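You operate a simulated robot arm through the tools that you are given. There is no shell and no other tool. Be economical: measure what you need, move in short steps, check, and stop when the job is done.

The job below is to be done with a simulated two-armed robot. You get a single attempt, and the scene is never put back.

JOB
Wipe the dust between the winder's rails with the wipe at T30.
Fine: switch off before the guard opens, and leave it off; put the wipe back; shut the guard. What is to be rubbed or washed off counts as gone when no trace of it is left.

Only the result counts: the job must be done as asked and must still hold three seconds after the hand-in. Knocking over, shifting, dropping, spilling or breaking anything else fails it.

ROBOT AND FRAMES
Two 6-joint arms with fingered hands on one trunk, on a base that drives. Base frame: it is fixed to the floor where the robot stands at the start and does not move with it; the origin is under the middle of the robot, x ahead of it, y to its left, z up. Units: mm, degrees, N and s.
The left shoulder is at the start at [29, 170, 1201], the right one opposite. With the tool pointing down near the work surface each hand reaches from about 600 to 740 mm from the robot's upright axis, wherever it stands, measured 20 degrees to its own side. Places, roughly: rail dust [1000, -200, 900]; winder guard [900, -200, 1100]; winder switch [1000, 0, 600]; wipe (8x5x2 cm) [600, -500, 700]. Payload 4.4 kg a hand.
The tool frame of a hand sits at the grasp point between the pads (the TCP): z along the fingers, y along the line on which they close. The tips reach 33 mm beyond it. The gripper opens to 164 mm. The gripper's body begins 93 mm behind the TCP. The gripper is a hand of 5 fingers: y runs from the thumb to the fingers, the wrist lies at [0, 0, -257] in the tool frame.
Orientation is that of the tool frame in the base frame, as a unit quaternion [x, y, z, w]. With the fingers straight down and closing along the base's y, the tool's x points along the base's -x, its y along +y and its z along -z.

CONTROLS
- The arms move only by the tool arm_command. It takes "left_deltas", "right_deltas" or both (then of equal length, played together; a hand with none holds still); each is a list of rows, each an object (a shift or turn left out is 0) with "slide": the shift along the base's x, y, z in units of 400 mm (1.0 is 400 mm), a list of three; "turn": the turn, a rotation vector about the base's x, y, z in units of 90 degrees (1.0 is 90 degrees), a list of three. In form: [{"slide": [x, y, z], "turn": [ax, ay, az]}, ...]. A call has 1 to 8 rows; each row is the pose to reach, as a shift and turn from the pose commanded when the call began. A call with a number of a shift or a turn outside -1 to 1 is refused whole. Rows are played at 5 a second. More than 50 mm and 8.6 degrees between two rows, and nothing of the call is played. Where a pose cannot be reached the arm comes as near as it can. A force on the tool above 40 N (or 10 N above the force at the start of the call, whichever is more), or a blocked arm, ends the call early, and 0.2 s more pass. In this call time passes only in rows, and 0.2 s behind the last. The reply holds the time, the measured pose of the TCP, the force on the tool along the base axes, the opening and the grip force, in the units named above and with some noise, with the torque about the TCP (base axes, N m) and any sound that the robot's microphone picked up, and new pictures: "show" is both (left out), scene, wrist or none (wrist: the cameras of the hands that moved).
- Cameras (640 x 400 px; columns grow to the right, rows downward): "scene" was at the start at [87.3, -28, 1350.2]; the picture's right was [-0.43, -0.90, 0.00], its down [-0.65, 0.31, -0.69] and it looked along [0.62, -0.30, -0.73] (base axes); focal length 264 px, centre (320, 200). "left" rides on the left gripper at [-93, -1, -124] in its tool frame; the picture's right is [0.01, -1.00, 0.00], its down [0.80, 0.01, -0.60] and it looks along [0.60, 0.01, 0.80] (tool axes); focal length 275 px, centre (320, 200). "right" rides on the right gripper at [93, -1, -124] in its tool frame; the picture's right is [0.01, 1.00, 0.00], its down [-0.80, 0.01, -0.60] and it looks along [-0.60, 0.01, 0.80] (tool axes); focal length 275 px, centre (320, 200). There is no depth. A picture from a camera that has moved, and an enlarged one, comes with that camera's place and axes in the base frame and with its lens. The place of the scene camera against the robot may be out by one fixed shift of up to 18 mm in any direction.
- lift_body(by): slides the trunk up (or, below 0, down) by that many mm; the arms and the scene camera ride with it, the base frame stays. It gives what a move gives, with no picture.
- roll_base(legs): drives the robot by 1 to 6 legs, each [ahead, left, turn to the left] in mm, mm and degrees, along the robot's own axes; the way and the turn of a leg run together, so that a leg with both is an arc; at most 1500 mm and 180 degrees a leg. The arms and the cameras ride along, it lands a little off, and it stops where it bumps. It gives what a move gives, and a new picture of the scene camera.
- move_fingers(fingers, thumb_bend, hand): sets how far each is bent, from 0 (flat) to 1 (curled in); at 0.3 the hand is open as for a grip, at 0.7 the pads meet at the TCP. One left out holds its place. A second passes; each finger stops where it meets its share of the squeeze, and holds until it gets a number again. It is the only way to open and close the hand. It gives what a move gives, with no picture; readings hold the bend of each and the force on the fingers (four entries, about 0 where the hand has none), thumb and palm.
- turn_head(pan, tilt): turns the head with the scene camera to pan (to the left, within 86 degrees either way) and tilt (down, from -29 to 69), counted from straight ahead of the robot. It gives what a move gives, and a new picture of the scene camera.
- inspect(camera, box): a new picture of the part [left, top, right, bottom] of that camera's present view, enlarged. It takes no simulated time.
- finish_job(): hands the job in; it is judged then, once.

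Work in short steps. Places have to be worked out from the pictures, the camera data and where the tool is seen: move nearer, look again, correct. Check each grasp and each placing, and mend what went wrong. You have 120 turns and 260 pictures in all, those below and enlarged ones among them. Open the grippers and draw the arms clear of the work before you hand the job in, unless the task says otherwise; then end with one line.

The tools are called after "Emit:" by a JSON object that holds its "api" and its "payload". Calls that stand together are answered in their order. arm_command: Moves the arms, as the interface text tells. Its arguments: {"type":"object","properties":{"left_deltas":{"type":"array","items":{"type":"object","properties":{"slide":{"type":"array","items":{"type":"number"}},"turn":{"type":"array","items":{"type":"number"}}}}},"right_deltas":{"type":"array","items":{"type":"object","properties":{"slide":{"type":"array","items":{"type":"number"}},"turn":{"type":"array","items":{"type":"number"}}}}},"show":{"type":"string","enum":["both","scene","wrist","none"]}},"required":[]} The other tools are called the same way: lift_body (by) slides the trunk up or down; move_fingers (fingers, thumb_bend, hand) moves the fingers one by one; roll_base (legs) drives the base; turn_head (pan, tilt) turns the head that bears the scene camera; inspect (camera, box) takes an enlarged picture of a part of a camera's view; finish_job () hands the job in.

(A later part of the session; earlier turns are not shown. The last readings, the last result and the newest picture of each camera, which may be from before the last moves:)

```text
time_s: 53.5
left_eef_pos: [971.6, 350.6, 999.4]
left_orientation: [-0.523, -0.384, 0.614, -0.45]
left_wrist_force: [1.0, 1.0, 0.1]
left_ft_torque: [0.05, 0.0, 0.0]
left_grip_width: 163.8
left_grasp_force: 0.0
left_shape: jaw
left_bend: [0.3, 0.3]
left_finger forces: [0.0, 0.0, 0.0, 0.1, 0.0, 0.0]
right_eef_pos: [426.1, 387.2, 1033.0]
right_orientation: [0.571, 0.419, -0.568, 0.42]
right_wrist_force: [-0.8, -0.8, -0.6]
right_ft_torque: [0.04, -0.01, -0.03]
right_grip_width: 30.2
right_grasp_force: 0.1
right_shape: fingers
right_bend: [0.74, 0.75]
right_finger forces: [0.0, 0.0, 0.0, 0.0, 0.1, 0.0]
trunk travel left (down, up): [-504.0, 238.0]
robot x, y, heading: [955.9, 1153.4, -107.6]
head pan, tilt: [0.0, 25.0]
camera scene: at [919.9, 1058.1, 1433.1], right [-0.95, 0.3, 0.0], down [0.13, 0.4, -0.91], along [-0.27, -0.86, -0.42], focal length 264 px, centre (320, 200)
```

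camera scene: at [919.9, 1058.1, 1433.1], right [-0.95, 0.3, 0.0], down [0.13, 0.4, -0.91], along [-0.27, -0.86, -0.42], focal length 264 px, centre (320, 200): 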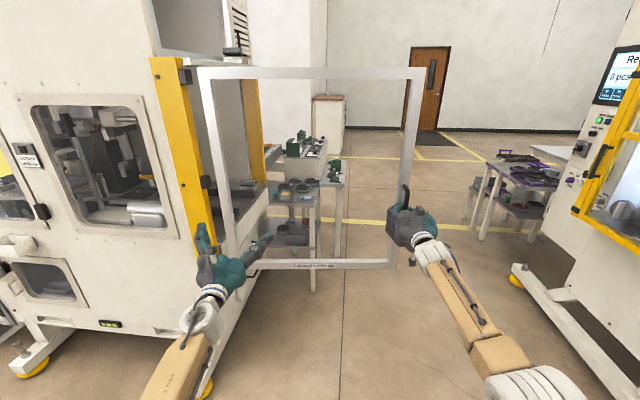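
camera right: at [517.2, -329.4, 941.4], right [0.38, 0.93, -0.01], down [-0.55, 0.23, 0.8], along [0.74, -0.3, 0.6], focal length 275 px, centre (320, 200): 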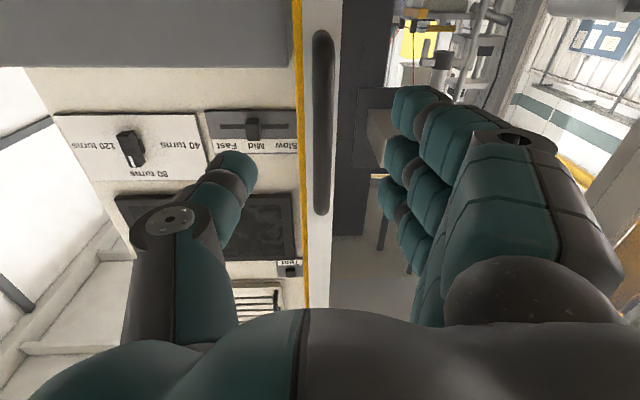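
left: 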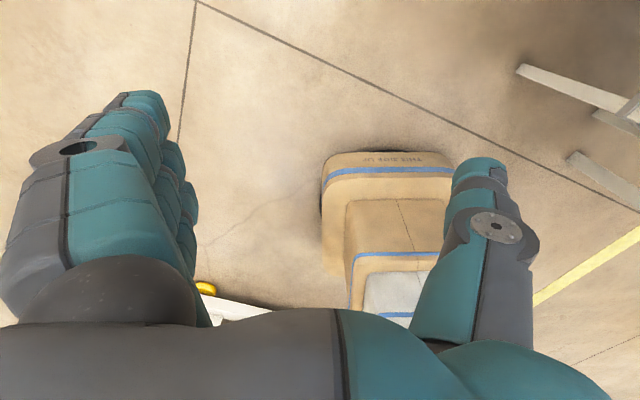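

85° open. One more arc of 10° and check force.

Emit:
{"api": "roll_base", "payload": {"legs": [[-60, 165, -10]]}}

```text
time_s: 55.0
left_eef_pos: [1006.1, 354.2, 998.6]
left_orientation: [-0.555, -0.335, 0.652, -0.394]
left_wrist_force: [0.2, -1.4, -0.7]
left_ft_torque: [0.03, -0.03, -0.02]
left_grip_width: 164.3
left_grasp_force: 0.2
left_shape: jaw
left_bend: [0.3, 0.3]
left_finger forces: [0.0, 0.1, 0.0, 0.1, 0.1, 0.0]
right_eef_pos: [474.7, 484.4, 1033.3]
right_orientation: [0.605, 0.369, -0.602, 0.369]
right_wrist_force: [-1.7, 1.2, -0.2]
right_ft_torque: [0.01, 0.01, -0.04]
right_grip_width: 30.1
right_grasp_force: 0.4
right_shape: fingers
right_bend: [0.74, 0.75]
right_finger forces: [0.1, 0.1, 0.1, 0.0, 0.1, 0.0]
trunk travel left (down, up): [-504.0, 238.0]
robot x, y, heading: [1137.0, 1148.9, -117.5]
head pan, tilt: [0.0, 25.0]
camera scene: at [1077.0, 1056.8, 1433.0], right [-0.89, 0.46, 0.0], down [0.2, 0.38, -0.91], along [-0.42, -0.8, -0.42], focal length 264 px, centre (320, 200)
```

scene: 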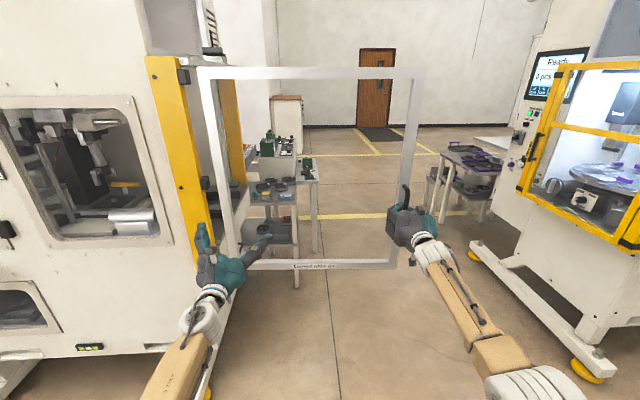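

95° with no resistance; one more 10° for room.

Emit:
{"api": "roll_base", "payload": {"legs": [[-60, 165, -10]]}}

Emit:
{"api": "inspect", "payload": {"camera": "right", "box": [0, 0, 640, 400]}}

```text
time_s: 56.5
left_eef_pos: [1041.8, 348.9, 999.9]
left_orientation: [-0.582, -0.286, 0.682, -0.336]
left_wrist_force: [0.4, -0.8, -1.2]
left_ft_torque: [-0.01, 0.05, 0.01]
left_grip_width: 164.1
left_grasp_force: 0.0
left_shape: jaw
left_bend: [0.3, 0.3]
left_finger forces: [0.0, 0.0, 0.1, 0.0, 0.1, 0.1]
right_eef_pos: [540.5, 571.3, 1032.1]
right_orientation: [0.635, 0.313, -0.632, 0.315]
right_wrist_force: [-5.8, 6.1, 0.1]
right_ft_torque: [-0.03, -0.01, 0.1]
right_grip_width: 30.3
right_grasp_force: 1.8
right_shape: fingers
right_bend: [0.74, 0.76]
right_finger forces: [0.0, 0.0, 0.1, 0.0, 3.7, 0.0]
trunk travel left (down, up): [-504.0, 238.0]
robot x, y, heading: [1307.2, 1107.6, -127.6]
head pan, tilt: [0.0, 25.0]
camera scene: at [1233.0, 1028.5, 1433.1], right [-0.79, 0.61, 0.0], down [0.26, 0.33, -0.91], along [-0.55, -0.72, -0.42], focal length 264 px, centre (320, 200)
```

scene: 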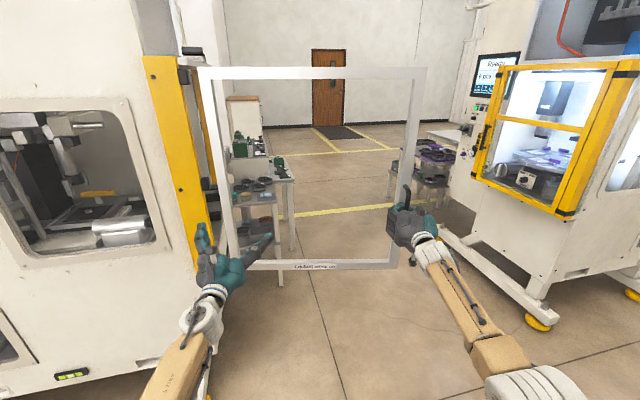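

```text
1.00 times, centred on (320, 200) of right (not enlarged: the box is as wide or as high as the picture)
camera zoom: at [615.4, 670.4, 941.0], right [0.8, -0.61, -0.01], down [0.37, 0.47, 0.8], along [-0.48, -0.64, 0.6], focal length 275 px, centre (320, 200)
```

zoom: 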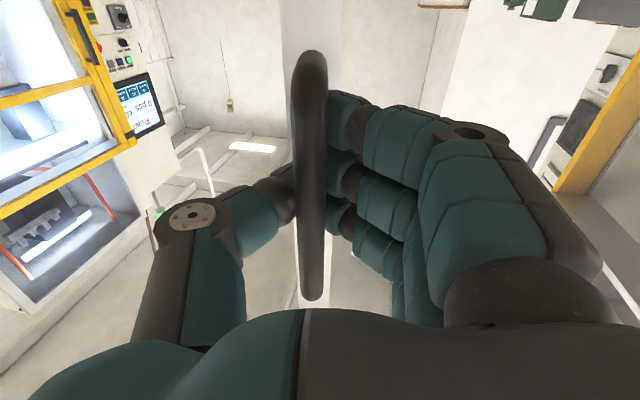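

The guard is about 105° open and reaching its stop. Release the handle and back straight off.

Emit:
{"api": "move_fingers", "payload": {"hand": "right", "fingers": 0.3, "thumb_bend": 0.3}}

Emit:
{"api": "roll_base", "payload": {"legs": [[-180, 0, 0]]}}

```text
time_s: 57.5
left_eef_pos: [1042.2, 348.8, 999.2]
left_orientation: [-0.582, -0.287, 0.683, -0.337]
left_wrist_force: [-0.1, 0.2, 0.0]
left_ft_torque: [0.0, -0.03, -0.02]
left_grip_width: 163.5
left_grasp_force: 0.2
left_shape: jaw
left_bend: [0.3, 0.3]
left_finger forces: [0.1, 0.0, 0.0, 0.0, 0.0, 0.0]
right_eef_pos: [541.1, 570.0, 1031.5]
right_orientation: [0.635, 0.313, -0.633, 0.313]
right_wrist_force: [0.2, 0.6, 0.7]
right_ft_torque: [0.02, 0.03, -0.01]
right_grip_width: 178.6
right_grasp_force: 0.0
right_shape: fingers
right_bend: [0.3, 0.3]
right_finger forces: [0.0, 0.0, 0.0, 0.0, 0.1, 0.1]
trunk travel left (down, up): [-504.0, 238.0]
robot x, y, heading: [1307.1, 1110.0, -127.6]
head pan, tilt: [0.0, 25.0]
```

```text
time_s: 59.0
left_eef_pos: [1152.5, 493.0, 1000.2]
left_orientation: [-0.583, -0.286, 0.682, -0.336]
left_wrist_force: [-0.3, 0.7, 0.2]
left_ft_torque: [0.02, -0.01, 0.01]
left_grip_width: 163.9
left_grasp_force: 0.1
left_shape: jaw
left_bend: [0.3, 0.3]
left_finger forces: [0.1, 0.0, 0.0, 0.0, 0.0, 0.0]
right_eef_pos: [652.4, 713.5, 1033.8]
right_orientation: [0.635, 0.314, -0.632, 0.315]
right_wrist_force: [0.1, 0.7, -0.1]
right_ft_torque: [0.02, -0.02, -0.02]
right_grip_width: 178.7
right_grasp_force: 0.0
right_shape: fingers
right_bend: [0.3, 0.3]
right_finger forces: [0.0, 0.1, 0.1, 0.0, 0.0, 0.0]
trunk travel left (down, up): [-504.0, 238.0]
robot x, y, heading: [1419.7, 1250.4, -127.7]
head pan, tilt: [0.0, 25.0]
camera scene: at [1345.3, 1172.8, 1433.2], right [-0.79, 0.61, 0.0], down [0.26, 0.33, -0.91], along [-0.55, -0.72, -0.42], focal length 264 px, centre (320, 200)
```

scene: 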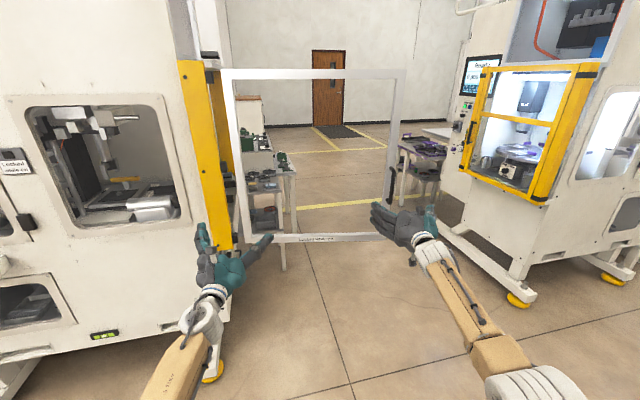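

The guard stays open. There's another machine beyond, so I'll go around the guard carefully: strafe right, turn to face -y, back up.

Emit:
{"api": "roll_base", "payload": {"legs": [[0, -400, 0], [0, 0, 37.7], [-330, 0, 0]]}}

```text
time_s: 65.0
left_eef_pos: [1360.8, 1057.5, 999.3]
left_orientation: [0.458, 0.459, -0.537, 0.539]
left_wrist_force: [0.1, 0.8, 0.5]
left_ft_torque: [0.03, -0.02, 0.01]
left_grip_width: 163.9
left_grasp_force: 0.0
left_shape: jaw
left_bend: [0.3, 0.3]
left_finger forces: [0.1, 0.1, 0.0, 0.0, 0.0, 0.0]
right_eef_pos: [831.5, 925.9, 1032.8]
right_orientation: [0.498, 0.502, -0.497, 0.502]
right_wrist_force: [0.6, 0.1, 0.4]
right_ft_torque: [0.04, 0.03, -0.01]
right_grip_width: 178.7
right_grasp_force: 0.1
right_shape: fingers
right_bend: [0.3, 0.3]
right_finger forces: [0.0, 0.1, 0.1, 0.0, 0.1, 0.0]
trunk travel left (down, up): [-504.0, 238.0]
robot x, y, heading: [1108.0, 1820.6, -89.9]
head pan, tilt: [0.0, 25.0]
camera scene: at [1100.7, 1718.2, 1433.2], right [-1.0, 0.0, 0.0], down [0.0, 0.42, -0.91], along [0.0, -0.91, -0.42], focal length 264 px, centre (320, 200)
```

scene: 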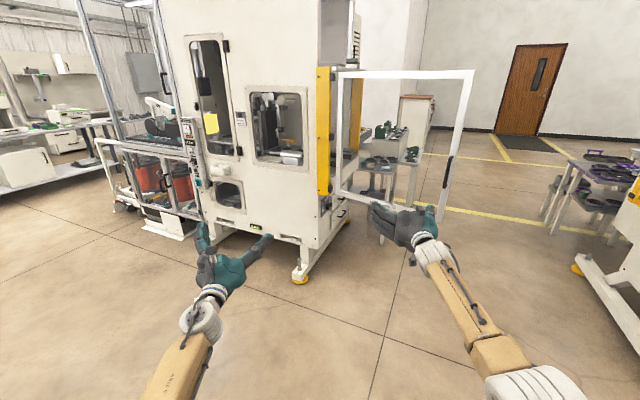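

Path is clear; strafe right to x≈-30, then drive toward -y past the guard edge.

Emit:
{"api": "roll_base", "payload": {"legs": [[0, -1130, 0]]}}

```text
time_s: 70.8
left_eef_pos: [194.4, 1060.2, 998.8]
left_orientation: [-0.463, -0.455, 0.542, -0.534]
left_wrist_force: [0.3, 0.2, 0.7]
left_ft_torque: [-0.01, 0.0, -0.02]
left_grip_width: 164.2
left_grasp_force: 0.0
left_shape: jaw
left_bend: [0.3, 0.3]
left_finger forces: [0.1, 0.0, 0.1, 0.0, 0.0, 0.0]
right_eef_pos: [-338.6, 938.9, 1033.5]
right_orientation: [0.504, 0.498, -0.501, 0.498]
right_wrist_force: [-0.3, -0.1, -0.4]
right_ft_torque: [0.02, 0.01, 0.03]
right_grip_width: 178.6
right_grasp_force: 0.0
right_shape: fingers
right_bend: [0.3, 0.3]
right_finger forces: [0.1, 0.1, 0.0, 0.1, 0.0, 0.0]
trunk travel left (down, up): [-504.0, 238.0]
robot x, y, heading: [-46.0, 1827.9, -90.8]
head pan, tilt: [0.0, 25.0]
camera scene: at [-56.0, 1725.2, 1433.0], right [-1.0, 0.02, 0.0], down [0.01, 0.42, -0.91], along [-0.01, -0.91, -0.42], focal length 264 px, centre (320, 200)
```

scene: 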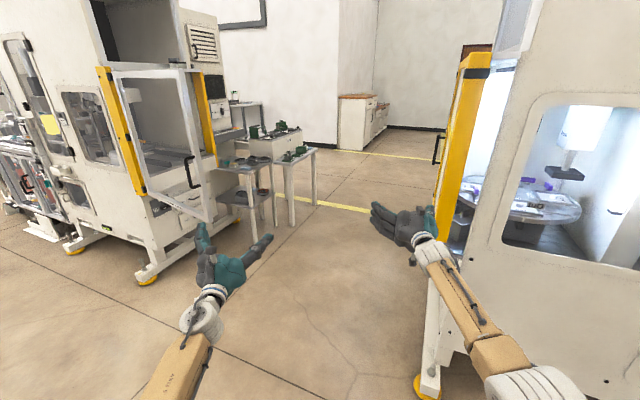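

Gap on both sides is fine (guard edge x≈490, other machine x≈-600). Drive ahead.

Emit:
{"api": "roll_base", "payload": {"legs": [[0, 50, 0.8], [1000, 0, 0]]}}

Emit:
{"api": "roll_base", "payload": {"legs": [[650, 0, 0]]}}

```text
time_s: 76.5
left_eef_pos: [285.2, 80.3, 999.8]
left_orientation: [0.454, 0.464, -0.531, 0.544]
left_wrist_force: [-0.2, -0.1, -0.4]
left_ft_torque: [0.0, 0.0, -0.01]
left_grip_width: 163.8
left_grasp_force: 0.1
left_shape: jaw
left_bend: [0.3, 0.3]
left_finger forces: [0.0, 0.0, 0.0, 0.0, 0.0, 0.1]
right_eef_pos: [-244.0, -61.9, 1033.9]
right_orientation: [0.493, 0.508, -0.491, 0.508]
right_wrist_force: [0.7, 0.3, 0.5]
right_ft_torque: [0.02, 0.01, -0.02]
right_grip_width: 178.7
right_grasp_force: 0.1
right_shape: fingers
right_bend: [0.3, 0.3]
right_finger forces: [0.0, 0.0, 0.1, 0.0, 0.1, 0.1]
trunk travel left (down, up): [-504.0, 238.0]
robot x, y, heading: [12.9, 834.4, -88.4]
head pan, tilt: [0.0, 25.0]
camera scene: at [9.6, 734.9, 1433.0], right [-1.0, -0.02, 0.0], down [-0.01, 0.42, -0.91], along [0.02, -0.91, -0.42], focal length 264 px, centre (320, 200)
```

scene: 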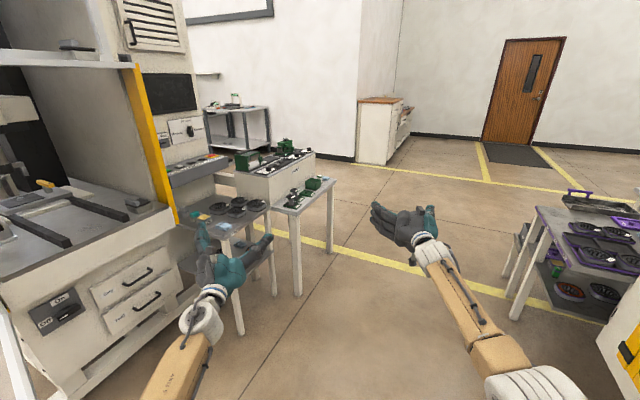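

```text
time_s: 80.2
left_eef_pos: [300.4, -577.7, 997.9]
left_orientation: [0.454, 0.464, -0.531, 0.544]
left_wrist_force: [0.0, -0.4, -0.3]
left_ft_torque: [-0.03, 0.0, -0.02]
left_grip_width: 163.9
left_grasp_force: 0.0
left_shape: jaw
left_bend: [0.3, 0.3]
left_finger forces: [0.0, 0.1, 0.0, 0.0, 0.1, 0.1]
right_eef_pos: [-229.0, -719.6, 1032.5]
right_orientation: [0.495, 0.507, -0.491, 0.506]
right_wrist_force: [-0.2, -0.1, -0.1]
right_ft_torque: [0.0, 0.02, -0.01]
right_grip_width: 178.8
right_grasp_force: 0.0
right_shape: fingers
right_bend: [0.3, 0.3]
right_finger forces: [0.1, 0.0, 0.0, 0.0, 0.1, 0.0]
trunk travel left (down, up): [-504.0, 238.0]
robot x, y, heading: [29.3, 176.5, -88.7]
head pan, tilt: [0.0, 25.0]
camera scene: at [24.8, 76.9, 1433.0], right [-1.0, -0.02, 0.0], down [-0.01, 0.42, -0.91], along [0.02, -0.91, -0.42], focal length 264 px, centre (320, 200)
```

scene: 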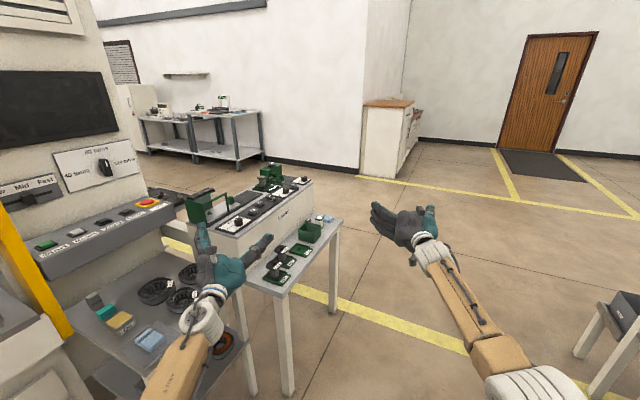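

Now in front of the winder with the table at left-front. I'll point the left hand down here (clear floor below), in two calls.

Emit:
{"api": "arm_command", "payload": {"left_deltas": [{"slide": [0, 0.03, 0], "turn": [0.09, 0, 0]}, {"slide": [0, 0.06, 0], "turn": [0.18, 0, 0]}, {"slide": [0, 0.09, 0], "turn": [0.27, 0, 0]}, {"slide": [0, 0.12, 0], "turn": [0.36, 0, 0]}, {"slide": [0, 0.15, 0], "turn": [0.45, 0, 0]}, {"slide": [0, 0.18, 0], "turn": [0.54, 0, 0]}, {"slide": [0, 0.21, 0], "turn": [0.63, 0, 0]}, {"slide": [0, 0.24, 0], "turn": [0.72, 0, 0]}], "show": "none"}}

Emit:
{"api": "arm_command", "payload": {"left_deltas": [{"slide": [0, 0, -0.04], "turn": [0.09, 0, 0]}, {"slide": [0, 0, -0.08], "turn": [0.18, 0, 0]}, {"slide": [0, 0, -0.12], "turn": [0.27, 0, 0]}, {"slide": [0, 0, -0.15], "turn": [0.36, 0, 0]}, {"slide": [0, 0, -0.15], "turn": [0.38, 0, 0]}], "show": "scene"}}

```text
time_s: 82.0
left_eef_pos: [298.6, -482.2, 997.8]
left_orientation: [0.676, 0.677, -0.199, 0.215]
left_wrist_force: [-0.7, -1.1, 0.2]
left_ft_torque: [0.0, 0.02, 0.02]
left_grip_width: 163.7
left_grasp_force: 0.0
left_shape: jaw
left_bend: [0.3, 0.3]
left_finger forces: [0.0, 0.1, 0.0, 0.0, 0.1, 0.0]
left hand out of reach, approached as far as the arm can: row 1
right_eef_pos: [-227.5, -719.1, 1033.0]
right_orientation: [0.494, 0.507, -0.492, 0.507]
right_wrist_force: [-0.4, 0.7, 0.2]
right_ft_torque: [-0.04, -0.02, 0.01]
right_grip_width: 178.9
right_grasp_force: 0.0
right_shape: fingers
right_bend: [0.3, 0.3]
right_finger forces: [0.1, 0.1, 0.0, 0.1, 0.0, 0.0]
trunk travel left (down, up): [-504.0, 238.0]
robot x, y, heading: [29.9, 182.7, -88.7]
head pan, tilt: [0.0, 25.0]
```

```text
time_s: 83.2
left_eef_pos: [300.0, -480.4, 937.2]
left_orientation: [0.709, 0.706, 0.009, 0.008]
left_wrist_force: [0.7, 0.7, -0.4]
left_ft_torque: [-0.01, -0.01, 0.03]
left_grip_width: 164.0
left_grasp_force: 0.2
left_shape: jaw
left_bend: [0.3, 0.3]
left_finger forces: [0.1, 0.0, 0.0, 0.0, 0.1, 0.0]
right_eef_pos: [-227.8, -719.0, 1032.0]
right_orientation: [0.494, 0.507, -0.492, 0.507]
right_wrist_force: [0.6, 1.0, 0.5]
right_ft_torque: [0.02, 0.02, 0.03]
right_grip_width: 178.7
right_grasp_force: 0.1
right_shape: fingers
right_bend: [0.3, 0.3]
right_finger forces: [0.0, 0.1, 0.0, 0.0, 0.0, 0.0]
trunk travel left (down, up): [-504.0, 238.0]
robot x, y, heading: [28.4, 183.6, -88.8]
head pan, tilt: [0.0, 25.0]
camera scene: at [24.9, 77.7, 1433.0], right [-1.0, -0.02, 0.0], down [-0.01, 0.42, -0.91], along [0.02, -0.91, -0.42], focal length 264 px, centre (320, 200)
```

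scene: 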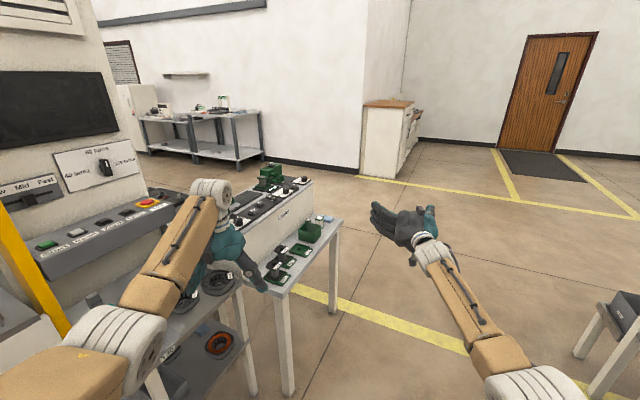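

Left hand is pointing down. Move base so the left hand comes over the wipe (~(550,-460)).

Emit:
{"api": "roll_base", "payload": {"legs": [[70, 75, 0], [0, 0, 14]]}}

Emit:
{"api": "inspect", "payload": {"camera": "left", "box": [0, 0, 640, 400]}}

Emit:
{"api": "turn_head", "payload": {"pan": 25, "tilt": 50}}

```text
time_s: 85.2
left_eef_pos: [529.7, -462.8, 937.2]
left_orientation: [0.617, 0.787, 0.008, 0.007]
left_wrist_force: [-0.7, 0.6, 0.4]
left_ft_torque: [-0.02, 0.03, 0.02]
left_grip_width: 163.7
left_grasp_force: 0.1
left_shape: jaw
left_bend: [0.3, 0.3]
left_finger forces: [0.0, 0.0, 0.0, 0.0, 0.1, 0.0]
right_eef_pos: [75.3, -822.9, 1032.7]
right_orientation: [0.428, 0.564, -0.426, 0.563]
right_wrist_force: [1.8, -0.2, 0.2]
right_ft_torque: [0.0, -0.03, -0.02]
right_grip_width: 178.6
right_grasp_force: 0.1
right_shape: fingers
right_bend: [0.3, 0.3]
right_finger forces: [0.0, 0.0, 0.0, 0.0, 0.1, 0.0]
trunk travel left (down, up): [-504.0, 238.0]
robot x, y, heading: [104.7, 115.4, -74.7]
head pan, tilt: [0.0, 25.0]
camera scene: at [128.0, 14.4, 1433.0], right [-0.96, -0.27, 0.0], down [-0.11, 0.41, -0.91], along [0.24, -0.87, -0.42], focal length 264 px, centre (320, 200)
```

scene: 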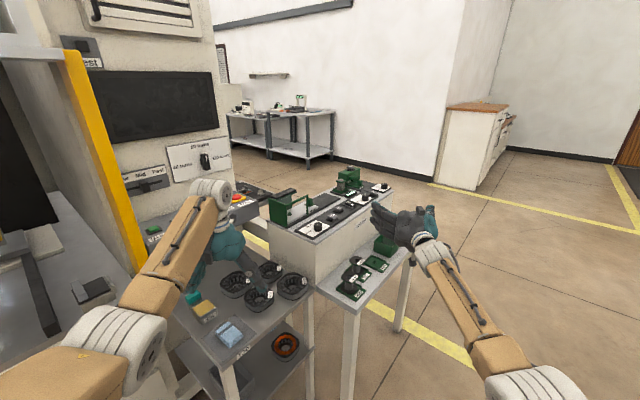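

```text
1.00 times, centred on (320, 200) of left (not enlarged: the box is as wide or as high as the picture)
camera zoom: at [547.6, -553.6, 1061.4], right [-0.97, -0.23, -0.02], down [-0.19, 0.78, 0.6], along [-0.12, 0.59, -0.8], focal length 275 px, centre (320, 200)
```

zoom: 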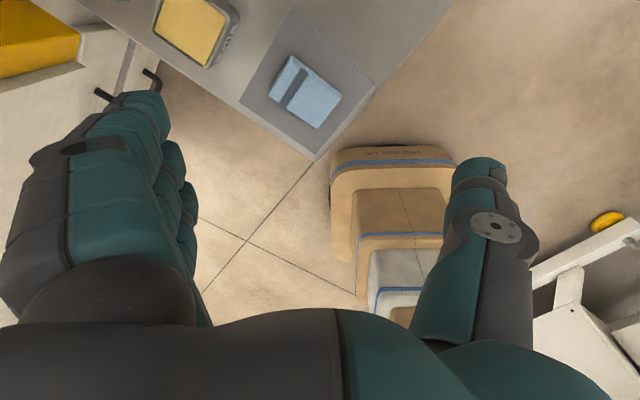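

```text
time_s: 86.0
left_eef_pos: [529.3, -462.3, 937.5]
left_orientation: [0.617, 0.787, 0.009, 0.008]
left_wrist_force: [0.4, 0.3, -0.5]
left_ft_torque: [-0.03, -0.03, 0.0]
left_grip_width: 164.0
left_grasp_force: 0.1
left_shape: jaw
left_bend: [0.3, 0.3]
left_finger forces: [0.0, 0.1, 0.0, 0.0, 0.1, 0.0]
right_eef_pos: [74.8, -822.8, 1031.2]
right_orientation: [0.428, 0.564, -0.426, 0.563]
right_wrist_force: [-0.3, 0.6, 0.1]
right_ft_torque: [0.01, 0.0, 0.0]
right_grip_width: 178.6
right_grasp_force: 0.1
right_shape: fingers
right_bend: [0.3, 0.3]
right_finger forces: [0.0, 0.0, 0.0, 0.0, 0.0, 0.0]
trunk travel left (down, up): [-504.0, 238.0]
robot x, y, heading: [104.2, 110.8, -74.5]
head pan, tilt: [25.0, 50.0]
camera scene: at [152.6, 44.5, 1395.6], right [-0.76, -0.65, 0.0], down [-0.5, 0.58, -0.64], along [0.42, -0.49, -0.77], focal length 264 px, centre (320, 200)
```

scene: 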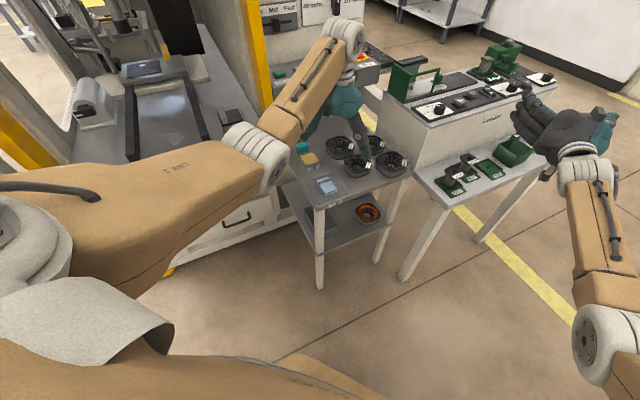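

Wipe at about (554,-450), top z≈700, long side along the winder's depth. Yaw the left hand by +51° so it closes across the 5 cm side, and centre over it.

Emit:
{"api": "arm_command", "payload": {"left_deltas": [{"slide": [0.01, 0.005, -0.03], "turn": [0, 0, 0.09]}, {"slide": [0.02, 0.01, -0.06], "turn": [0, 0, 0.18]}, {"slide": [0.03, 0.015, -0.09], "turn": [0, 0, 0.27]}, {"slide": [0.04, 0.02, -0.12], "turn": [0, 0, 0.36]}, {"slide": [0.05, 0.025, -0.15], "turn": [0, 0, 0.45]}, {"slide": [0.06, 0.03, -0.18], "turn": [0, 0, 0.54]}, {"slide": [0.06, 0.03, -0.2], "turn": [0, 0, 0.572]}], "show": "both"}}

```text
time_s: 87.6
left_eef_pos: [553.2, -449.4, 856.5]
left_orientation: [0.213, 0.977, 0.011, 0.003]
left_wrist_force: [-0.5, -0.3, 0.0]
left_ft_torque: [0.0, 0.01, 0.0]
left_grip_width: 163.8
left_grasp_force: 0.1
left_shape: jaw
left_bend: [0.3, 0.3]
left_finger forces: [0.1, 0.1, 0.0, 0.0, 0.0, 0.0]
right_eef_pos: [74.9, -822.7, 1032.7]
right_orientation: [0.427, 0.565, -0.424, 0.564]
right_wrist_force: [0.1, -0.3, -1.1]
right_ft_torque: [0.01, 0.0, 0.01]
right_grip_width: 178.7
right_grasp_force: 0.0
right_shape: fingers
right_bend: [0.3, 0.3]
right_finger forces: [0.0, 0.0, 0.1, 0.1, 0.0, 0.0]
trunk travel left (down, up): [-504.0, 238.0]
robot x, y, heading: [102.8, 114.5, -74.7]
head pan, tilt: [25.0, 50.0]
camera scene: at [152.5, 44.5, 1395.5], right [-0.76, -0.65, 0.0], down [-0.5, 0.58, -0.64], along [0.42, -0.49, -0.77], focal length 264 px, centre (320, 200)
camera left: at [635.1, -492.1, 981.4], right [-0.43, -0.9, -0.02], down [-0.73, 0.33, 0.6], along [-0.53, 0.27, -0.8], focal length 275 px, centre (320, 200)
```

scene: 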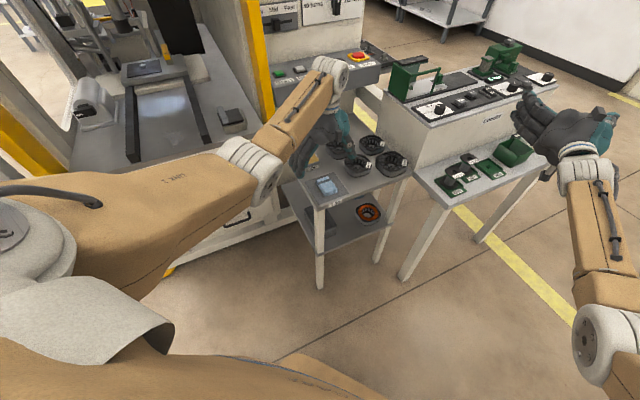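
left: 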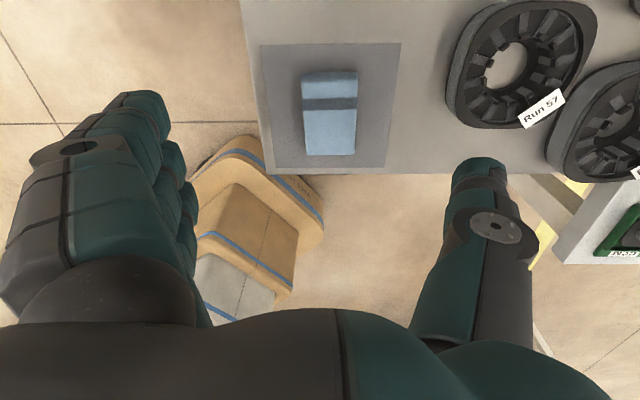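

Nearly aligned; wipe centre ≈(546,-456). Pre-shape the hand to 0.45 and lower to z 770, shifting by (-6,-7).

Emit:
{"api": "move_fingers", "payload": {"hand": "left", "fingers": 0.47, "thumb_bend": 0.47}}

Emit:
{"api": "arm_command", "payload": {"left_deltas": [{"slide": [-0.015, -0.017, -0.08]}, {"slide": [-0.015, -0.017, -0.16]}, {"slide": [-0.015, -0.017, -0.22]}], "show": "both"}}

Emit:
{"api": "inspect", "payload": {"camera": "scene", "box": [280, 120, 420, 220]}}

```text
time_s: 88.6
left_eef_pos: [552.1, -450.0, 857.9]
left_orientation: [0.213, 0.977, 0.011, 0.004]
left_wrist_force: [0.0, 0.4, 1.0]
left_ft_torque: [-0.01, 0.02, 0.01]
left_grip_width: 112.8
left_grasp_force: 0.0
left_shape: fingers
left_bend: [0.47, 0.47]
left_finger forces: [0.1, 0.0, 0.0, 0.0, 0.1, 0.1]
right_eef_pos: [74.1, -822.2, 1031.7]
right_orientation: [0.428, 0.564, -0.425, 0.564]
right_wrist_force: [-0.8, -0.8, -0.1]
right_ft_torque: [0.0, 0.01, -0.01]
right_grip_width: 178.7
right_grasp_force: 0.1
right_shape: fingers
right_bend: [0.3, 0.3]
right_finger forces: [0.1, 0.0, 0.0, 0.1, 0.0, 0.1]
trunk travel left (down, up): [-504.0, 238.0]
robot x, y, heading: [105.8, 111.9, -74.9]
head pan, tilt: [25.0, 50.0]
```

```text
time_s: 89.4
left_eef_pos: [545.7, -456.9, 769.9]
left_orientation: [0.215, 0.977, 0.01, 0.004]
left_wrist_force: [-0.6, -1.0, 1.2]
left_ft_torque: [0.04, 0.03, 0.01]
left_grip_width: 112.5
left_grasp_force: 0.0
left_shape: fingers
left_bend: [0.47, 0.47]
left_finger forces: [0.1, 0.0, 0.1, 0.1, 0.0, 0.0]
right_eef_pos: [73.3, -822.3, 1031.6]
right_orientation: [0.428, 0.565, -0.425, 0.563]
right_wrist_force: [0.1, 1.3, -0.4]
right_ft_torque: [-0.02, -0.01, 0.02]
right_grip_width: 178.7
right_grasp_force: 0.0
right_shape: fingers
right_bend: [0.3, 0.3]
right_finger forces: [0.0, 0.1, 0.0, 0.0, 0.0, 0.1]
trunk travel left (down, up): [-504.0, 238.0]
robot x, y, heading: [109.1, 114.2, -74.7]
head pan, tilt: [25.0, 50.0]
camera scene: at [152.5, 44.1, 1395.5], right [-0.76, -0.65, 0.0], down [-0.5, 0.58, -0.64], along [0.42, -0.49, -0.77], focal length 264 px, centre (320, 200)
camera left: at [628.2, -499.3, 894.0], right [-0.43, -0.9, -0.02], down [-0.73, 0.33, 0.6], along [-0.53, 0.27, -0.8], focal length 275 px, centre (320, 200)
```

scene: 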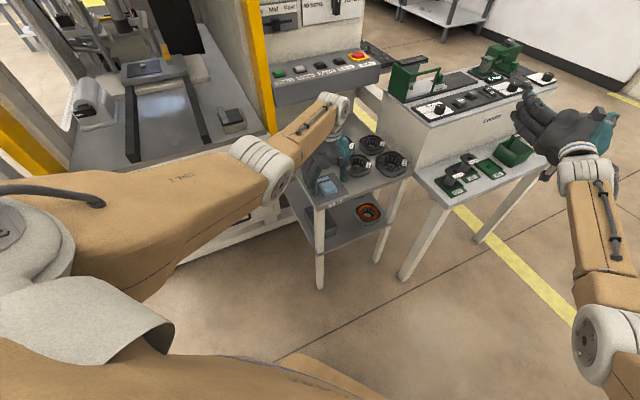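
left: 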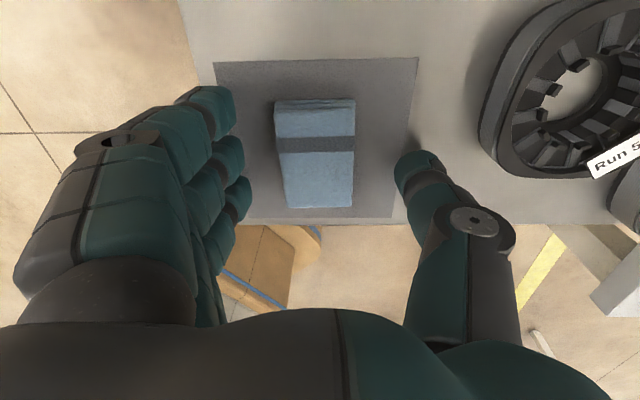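

```text
4.00 times, centred on (350, 170) of scene
camera zoom: at [152.5, 44.1, 1395.5], right [-0.76, -0.65, 0.0], down [-0.5, 0.58, -0.64], along [0.42, -0.49, -0.77], focal length 1058 px, centre (200, 320)
```

zoom: 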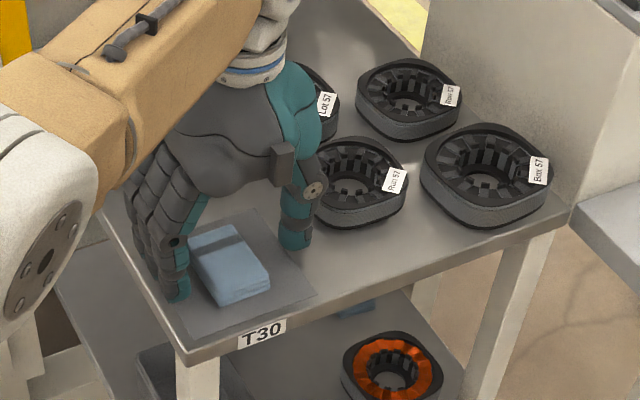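

Well centred; wipe top is at z≈716 (table ≈696). Close to 0.57 and lower to z≈736.

Emit:
{"api": "move_fingers", "payload": {"hand": "left", "fingers": 0.57, "thumb_bend": 0.57}}

Emit:
{"api": "arm_command", "payload": {"left_deltas": [{"slide": [0.003, 0.007, -0.04]}, {"slide": [0.003, 0.007, -0.08]}], "show": "wrist"}}

Emit:
{"api": "inspect", "payload": {"camera": "scene", "box": [300, 140, 380, 200]}}

```text
time_s: 90.4
left_eef_pos: [547.0, -456.9, 770.6]
left_orientation: [0.214, 0.977, 0.011, 0.003]
left_wrist_force: [0.0, 0.3, 0.1]
left_ft_torque: [-0.01, 0.0, 0.06]
left_grip_width: 78.0
left_grasp_force: 0.1
left_shape: fingers
left_bend: [0.56, 0.56]
left_finger forces: [0.1, 0.1, 0.0, 0.1, 0.1, 0.0]
right_eef_pos: [75.1, -822.6, 1031.9]
right_orientation: [0.428, 0.564, -0.426, 0.563]
right_wrist_force: [-0.2, -0.5, 0.4]
right_ft_torque: [-0.02, 0.01, 0.01]
right_grip_width: 178.8
right_grasp_force: 0.1
right_shape: fingers
right_bend: [0.3, 0.3]
right_finger forces: [0.1, 0.0, 0.0, 0.0, 0.0, 0.0]
trunk travel left (down, up): [-504.0, 238.0]
robot x, y, heading: [105.0, 114.3, -74.7]
head pan, tilt: [25.0, 50.0]
```

```text
time_s: 91.0
left_eef_pos: [544.2, -466.0, 762.7]
left_orientation: [0.217, 0.976, -0.002, 0.007]
left_wrist_force: [-5.3, 4.2, 24.6]
left_ft_torque: [-0.51, 0.69, -0.29]
left_grip_width: 72.9
left_grasp_force: 12.0
left_shape: fingers
left_bend: [0.56, 0.58]
left_finger forces: [0.0, 0.1, 0.2, 0.0, 23.9, 0.0]
right_eef_pos: [73.2, -821.4, 1033.6]
right_orientation: [0.428, 0.564, -0.426, 0.564]
right_wrist_force: [1.3, -0.5, -1.1]
right_ft_torque: [-0.06, 0.01, -0.05]
right_grip_width: 178.8
right_grasp_force: 0.1
right_shape: fingers
right_bend: [0.3, 0.3]
right_finger forces: [0.0, 0.1, 0.0, 0.0, 0.0, 0.0]
trunk travel left (down, up): [-504.0, 238.0]
robot x, y, heading: [108.0, 112.2, -74.4]
head pan, tilt: [25.0, 50.0]
stopped in row 2 (left hand): the force on the tool passed its limit at 50 N (the readings are from after the stop); the commanded pose is now the measured one
camera left: at [626.2, -505.2, 887.2], right [-0.43, -0.9, 0.0], down [-0.73, 0.35, 0.59], along [-0.53, 0.26, -0.81], focal length 275 px, centre (320, 200)
```

left: 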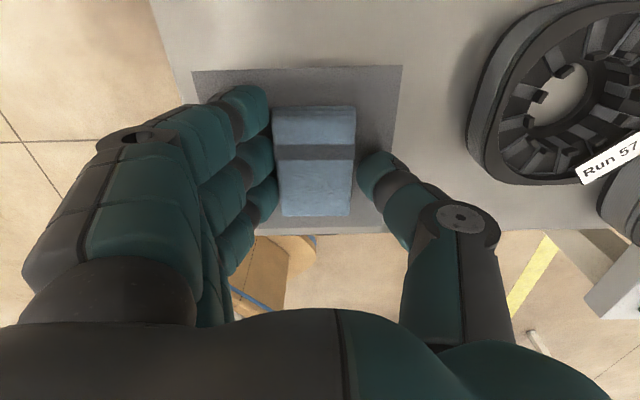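

```text
6.67 times, centred on (340, 170) of scene
camera zoom: at [151.7, 45.3, 1395.8], right [-0.76, -0.65, 0.0], down [-0.5, 0.58, -0.64], along [0.42, -0.49, -0.77], focal length 1763 px, centre (187, 400)
```

zoom: 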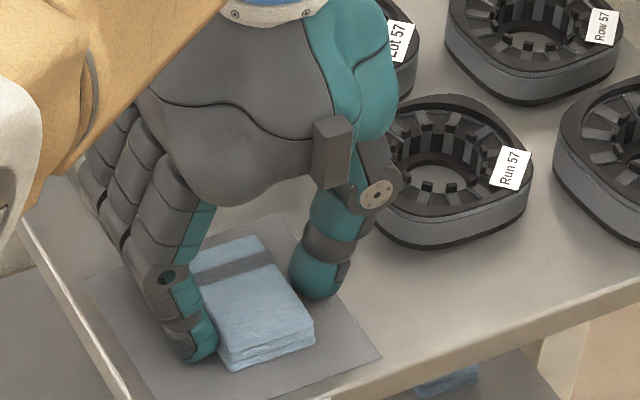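

The thumb met the table at TCP z≈760, so the table is at ≈722. Rise 5 mm, re-centre and close on the wipe.

Emit:
{"api": "arm_command", "payload": {"left_deltas": [{"slide": [0.006, 0.021, 0.012]}, {"slide": [0.006, 0.021, 0.012]}], "show": "none"}}

Emit:
{"api": "move_fingers", "payload": {"hand": "left", "fingers": 0.8, "thumb_bend": 0.8}}

Emit:
{"api": "inspect", "payload": {"camera": "left", "box": [0, 0, 640, 400]}}

Emit:
{"api": "inspect", "payload": {"camera": "scene", "box": [300, 140, 380, 200]}}

```text
time_s: 91.6
left_eef_pos: [548.9, -453.8, 763.1]
left_orientation: [0.215, 0.976, 0.0, 0.007]
left_wrist_force: [0.2, -2.5, 11.1]
left_ft_torque: [-0.65, 0.29, 0.1]
left_grip_width: 80.8
left_grasp_force: 5.2
left_shape: fingers
left_bend: [0.56, 0.55]
left_finger forces: [0.0, 0.0, 0.0, 0.1, 10.9, 0.0]
right_eef_pos: [73.3, -823.0, 1033.0]
right_orientation: [0.429, 0.564, -0.426, 0.563]
right_wrist_force: [0.6, 0.2, -0.5]
right_ft_torque: [0.02, -0.02, -0.02]
right_grip_width: 178.7
right_grasp_force: 0.1
right_shape: fingers
right_bend: [0.3, 0.3]
right_finger forces: [0.0, 0.0, 0.0, 0.1, 0.2, 0.0]
trunk travel left (down, up): [-504.0, 238.0]
robot x, y, heading: [101.4, 115.6, -74.7]
head pan, tilt: [25.0, 50.0]
```

```text
time_s: 92.6
left_eef_pos: [548.6, -453.6, 760.9]
left_orientation: [0.216, 0.976, 0.003, 0.006]
left_wrist_force: [1.0, 0.3, 1.5]
left_ft_torque: [-0.01, 0.03, -0.01]
left_grip_width: 66.7
left_grasp_force: 24.3
left_shape: fingers
left_bend: [0.63, 0.61]
left_finger forces: [2.9, 7.3, 13.7, 0.0, 25.3, 0.1]
right_eef_pos: [74.3, -822.5, 1032.8]
right_orientation: [0.428, 0.564, -0.426, 0.563]
right_wrist_force: [0.2, 0.6, -0.3]
right_ft_torque: [-0.02, -0.03, 0.01]
right_grip_width: 178.7
right_grasp_force: 0.0
right_shape: fingers
right_bend: [0.3, 0.3]
right_finger forces: [0.0, 0.0, 0.0, 0.0, 0.1, 0.0]
trunk travel left (down, up): [-504.0, 238.0]
robot x, y, heading: [106.5, 115.6, -74.7]
head pan, tilt: [25.0, 50.0]
```

```text
1.00 times, centred on (320, 200) of left (not enlarged: the box is as wide or as high as the picture)
camera zoom: at [629.8, -494.1, 886.0], right [-0.43, -0.9, -0.01], down [-0.73, 0.34, 0.59], along [-0.53, 0.26, -0.81], focal length 275 px, centre (320, 200)
```

zoom: 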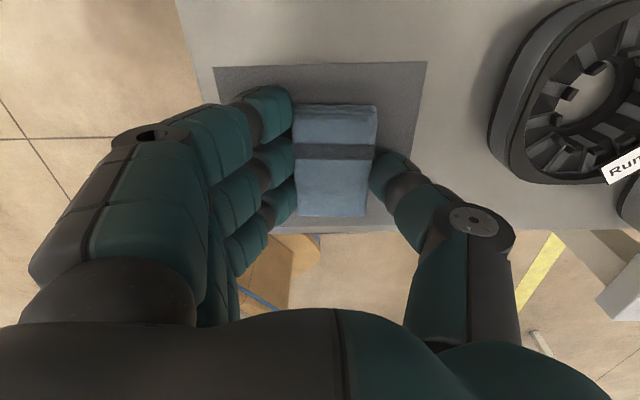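

```text
6.67 times, centred on (340, 170) of scene
camera zoom: at [152.4, 44.7, 1395.5], right [-0.76, -0.65, 0.0], down [-0.5, 0.58, -0.64], along [0.42, -0.49, -0.77], focal length 1763 px, centre (187, 400)
```

zoom: 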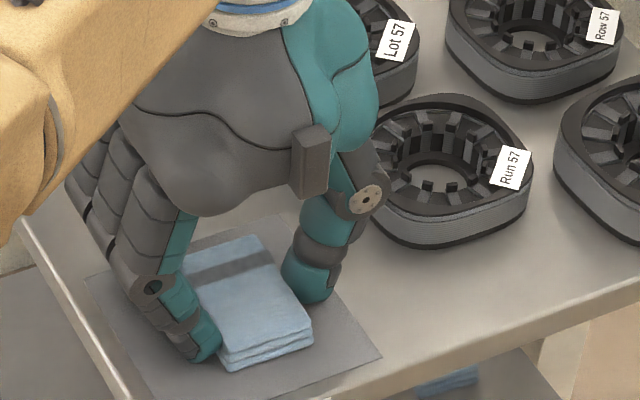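

The wipe is gripped at 24 N. Lift 60 mm and check.

Emit:
{"api": "arm_command", "payload": {"left_deltas": [{"slide": [0, 0, 0.03]}, {"slide": [0, 0, 0.1]}, {"slide": [0, 0, 0.2]}], "show": "both"}}

Emit:
{"api": "inspect", "payload": {"camera": "scene", "box": [290, 120, 390, 200]}}

```text
time_s: 93.4
left_eef_pos: [547.7, -454.0, 840.1]
left_orientation: [0.215, 0.977, 0.002, 0.006]
left_wrist_force: [-0.4, 0.4, -0.8]
left_ft_torque: [-0.01, 0.04, 0.01]
left_grip_width: 66.6
left_grasp_force: 23.3
left_shape: fingers
left_bend: [0.63, 0.61]
left_finger forces: [2.9, 7.3, 13.5, 0.1, 23.6, 0.0]
right_eef_pos: [74.7, -821.3, 1032.4]
right_orientation: [0.429, 0.563, -0.427, 0.563]
right_wrist_force: [0.0, 0.2, -0.7]
right_ft_torque: [-0.01, 0.05, -0.01]
right_grip_width: 178.8
right_grasp_force: 0.1
right_shape: fingers
right_bend: [0.3, 0.3]
right_finger forces: [0.0, 0.0, 0.0, 0.0, 0.1, 0.1]
trunk travel left (down, up): [-504.0, 238.0]
robot x, y, heading: [105.4, 111.9, -74.4]
head pan, tilt: [25.0, 50.0]
camera scene: at [152.2, 44.9, 1395.6], right [-0.76, -0.65, 0.0], down [-0.5, 0.58, -0.64], along [0.42, -0.49, -0.77], focal length 264 px, centre (320, 200)
camera left: at [629.7, -494.4, 966.5], right [-0.43, -0.9, -0.01], down [-0.73, 0.34, 0.59], along [-0.53, 0.26, -0.81], focal length 275 px, centre (320, 200)
```

scene: 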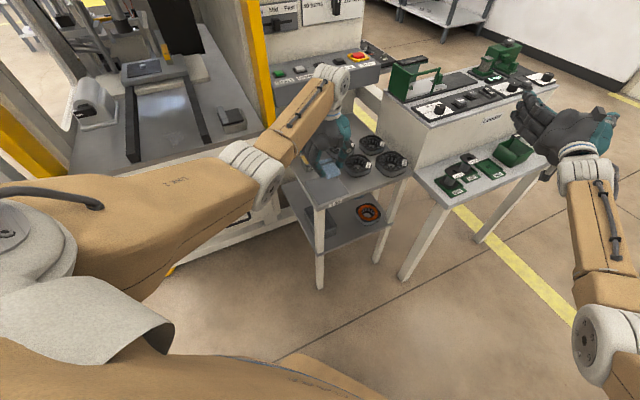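
left: 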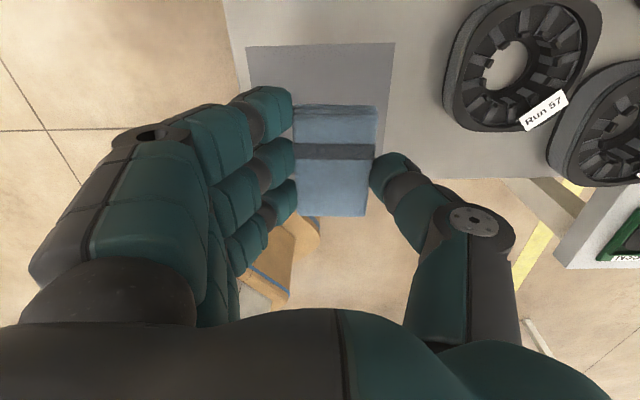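

```text
5.00 times, centred on (340, 160) of scene
camera zoom: at [152.2, 44.9, 1395.6], right [-0.76, -0.65, 0.0], down [-0.5, 0.58, -0.64], along [0.42, -0.49, -0.77], focal length 1322 px, centre (220, 400)
```

zoom: 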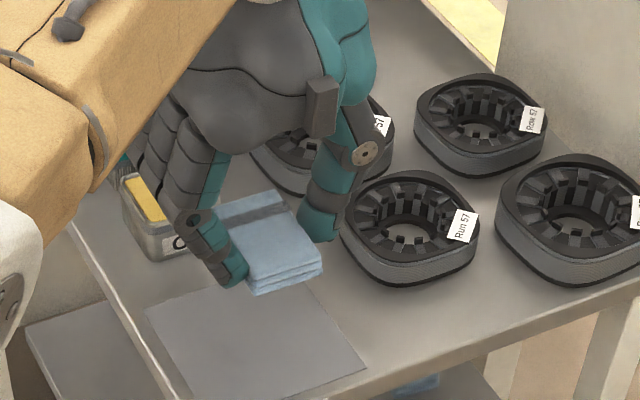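

The wipe is held level. Before moving to the winder I swing the right arm outward to keep it away from the console.

Emit:
{"api": "arm_command", "payload": {"right_deltas": [{"slide": [-0.1075, -0.0125, 0], "turn": [0, 0, -0.0312]}, {"slide": [-0.2125, -0.02, 0], "turn": [0, 0, -0.0624]}, {"slide": [-0.319, -0.0225, 0], "turn": [0, 0, -0.0936]}, {"slide": [-0.425, -0.02, 0], "turn": [0, 0, -0.125]}, {"slide": [-0.535, -0.0115, 0], "turn": [0, 0, -0.156]}, {"slide": [-0.64, 0.0025, 0], "turn": [0, 0, -0.187]}, {"slide": [-0.745, 0.02, 0], "turn": [0, 0, -0.218]}, {"slide": [-0.8475, 0.045, 0], "turn": [0, 0, -0.25]}], "show": "none"}}

Emit:
{"api": "arm_command", "payload": {"right_deltas": [{"slide": [-0.1025, 0.0275, 0], "turn": [0, 0, -0.0312]}, {"slide": [-0.205, 0.06, 0], "turn": [0, 0, -0.0624]}, {"slide": [-0.3025, 0.1, 0], "turn": [0, 0, -0.0936]}, {"slide": [-0.4, 0.1425, 0], "turn": [0, 0, -0.125]}, {"slide": [-0.4975, 0.1925, 0], "turn": [0, 0, -0.156]}, {"slide": [-0.59, 0.245, 0], "turn": [0, 0, -0.187]}, {"slide": [-0.68, 0.3025, 0], "turn": [0, 0, -0.218]}, {"slide": [-0.7675, 0.365, 0], "turn": [0, 0, -0.25]}], "show": "none"}}

Emit:
{"api": "lift_body", "payload": {"by": 170}}

Emit:
{"api": "turn_head", "payload": {"pan": 35, "tilt": 35}}

```text
time_s: 95.2
left_eef_pos: [547.1, -455.1, 841.2]
left_orientation: [0.215, 0.977, 0.003, 0.007]
left_wrist_force: [-0.2, 0.2, -0.9]
left_ft_torque: [0.01, -0.01, 0.02]
left_grip_width: 66.6
left_grasp_force: 23.6
left_shape: fingers
left_bend: [0.63, 0.61]
left_finger forces: [2.8, 7.3, 13.5, 0.1, 23.6, 0.0]
right_eef_pos: [-265.5, -802.9, 1031.8]
right_orientation: [0.53, 0.469, -0.528, 0.469]
right_wrist_force: [0.2, 0.3, 0.0]
right_ft_torque: [0.0, -0.02, 0.02]
right_grip_width: 179.0
right_grasp_force: 0.1
right_shape: fingers
right_bend: [0.3, 0.3]
right_finger forces: [0.0, 0.0, 0.0, 0.0, 0.0, 0.0]
trunk travel left (down, up): [-504.0, 238.0]
robot x, y, heading: [103.4, 110.0, -74.5]
head pan, tilt: [25.0, 50.0]
```

```text
time_s: 97.0
left_eef_pos: [548.5, -454.1, 842.0]
left_orientation: [0.215, 0.977, 0.001, 0.007]
left_wrist_force: [-0.2, -0.6, 0.4]
left_ft_torque: [0.02, 0.0, 0.01]
left_grip_width: 66.7
left_grasp_force: 23.1
left_shape: fingers
left_bend: [0.63, 0.61]
left_finger forces: [2.8, 7.2, 13.5, 0.1, 23.6, 0.1]
right_eef_pos: [-571.8, -659.1, 1033.3]
right_orientation: [0.611, 0.357, -0.608, 0.358]
right_wrist_force: [0.4, 0.9, 0.2]
right_ft_torque: [-0.05, -0.01, 0.01]
right_grip_width: 178.7
right_grasp_force: 0.1
right_shape: fingers
right_bend: [0.3, 0.3]
right_finger forces: [0.0, 0.0, 0.0, 0.0, 0.0, 0.0]
trunk travel left (down, up): [-504.0, 238.0]
robot x, y, heading: [104.7, 117.1, -74.6]
head pan, tilt: [25.0, 50.0]
```

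```text
time_s: 98.9
left_eef_pos: [549.0, -454.7, 1011.0]
left_orientation: [0.216, 0.976, 0.002, 0.005]
left_wrist_force: [0.2, -0.6, -0.8]
left_ft_torque: [0.02, -0.03, -0.03]
left_grip_width: 66.8
left_grasp_force: 24.0
left_shape: fingers
left_bend: [0.63, 0.61]
left_finger forces: [2.8, 7.2, 13.5, 0.0, 23.6, 0.1]
right_eef_pos: [-571.4, -658.4, 1201.4]
right_orientation: [0.612, 0.357, -0.609, 0.357]
right_wrist_force: [0.5, -0.6, 0.2]
right_ft_torque: [0.0, 0.01, 0.01]
right_grip_width: 179.0
right_grasp_force: 0.1
right_shape: fingers
right_bend: [0.3, 0.3]
right_finger forces: [0.0, 0.1, 0.1, 0.1, 0.0, 0.1]
trunk travel left (down, up): [-674.0, 68.0]
robot x, y, heading: [106.9, 115.3, -74.6]
head pan, tilt: [25.0, 50.0]
```

```text
time_s: 99.7
left_eef_pos: [547.9, -454.7, 1012.2]
left_orientation: [0.216, 0.976, 0.003, 0.006]
left_wrist_force: [-0.7, 1.0, -0.1]
left_ft_torque: [-0.01, -0.02, 0.0]
left_grip_width: 66.7
left_grasp_force: 23.8
left_shape: fingers
left_bend: [0.63, 0.61]
left_finger forces: [2.9, 7.2, 13.5, 0.0, 23.6, 0.0]
right_eef_pos: [-571.7, -658.0, 1202.3]
right_orientation: [0.611, 0.357, -0.609, 0.357]
right_wrist_force: [-0.1, 0.1, 0.0]
right_ft_torque: [0.03, -0.02, -0.01]
right_grip_width: 179.2
right_grasp_force: 0.1
right_shape: fingers
right_bend: [0.3, 0.3]
right_finger forces: [0.0, 0.0, 0.1, 0.0, 0.0, 0.0]
trunk travel left (down, up): [-674.0, 68.0]
robot x, y, heading: [107.0, 113.2, -75.0]
head pan, tilt: [35.0, 35.0]
camera scene: at [168.4, 53.4, 1587.4], right [-0.64, -0.77, 0.0], down [-0.44, 0.37, -0.82], along [0.63, -0.52, -0.57], focal length 264 px, centre (320, 200)
```

scene: 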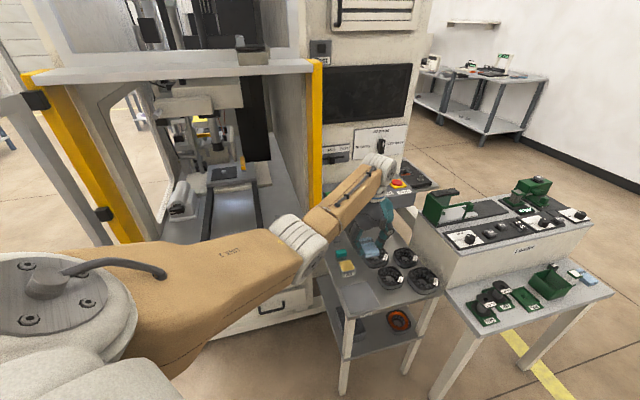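

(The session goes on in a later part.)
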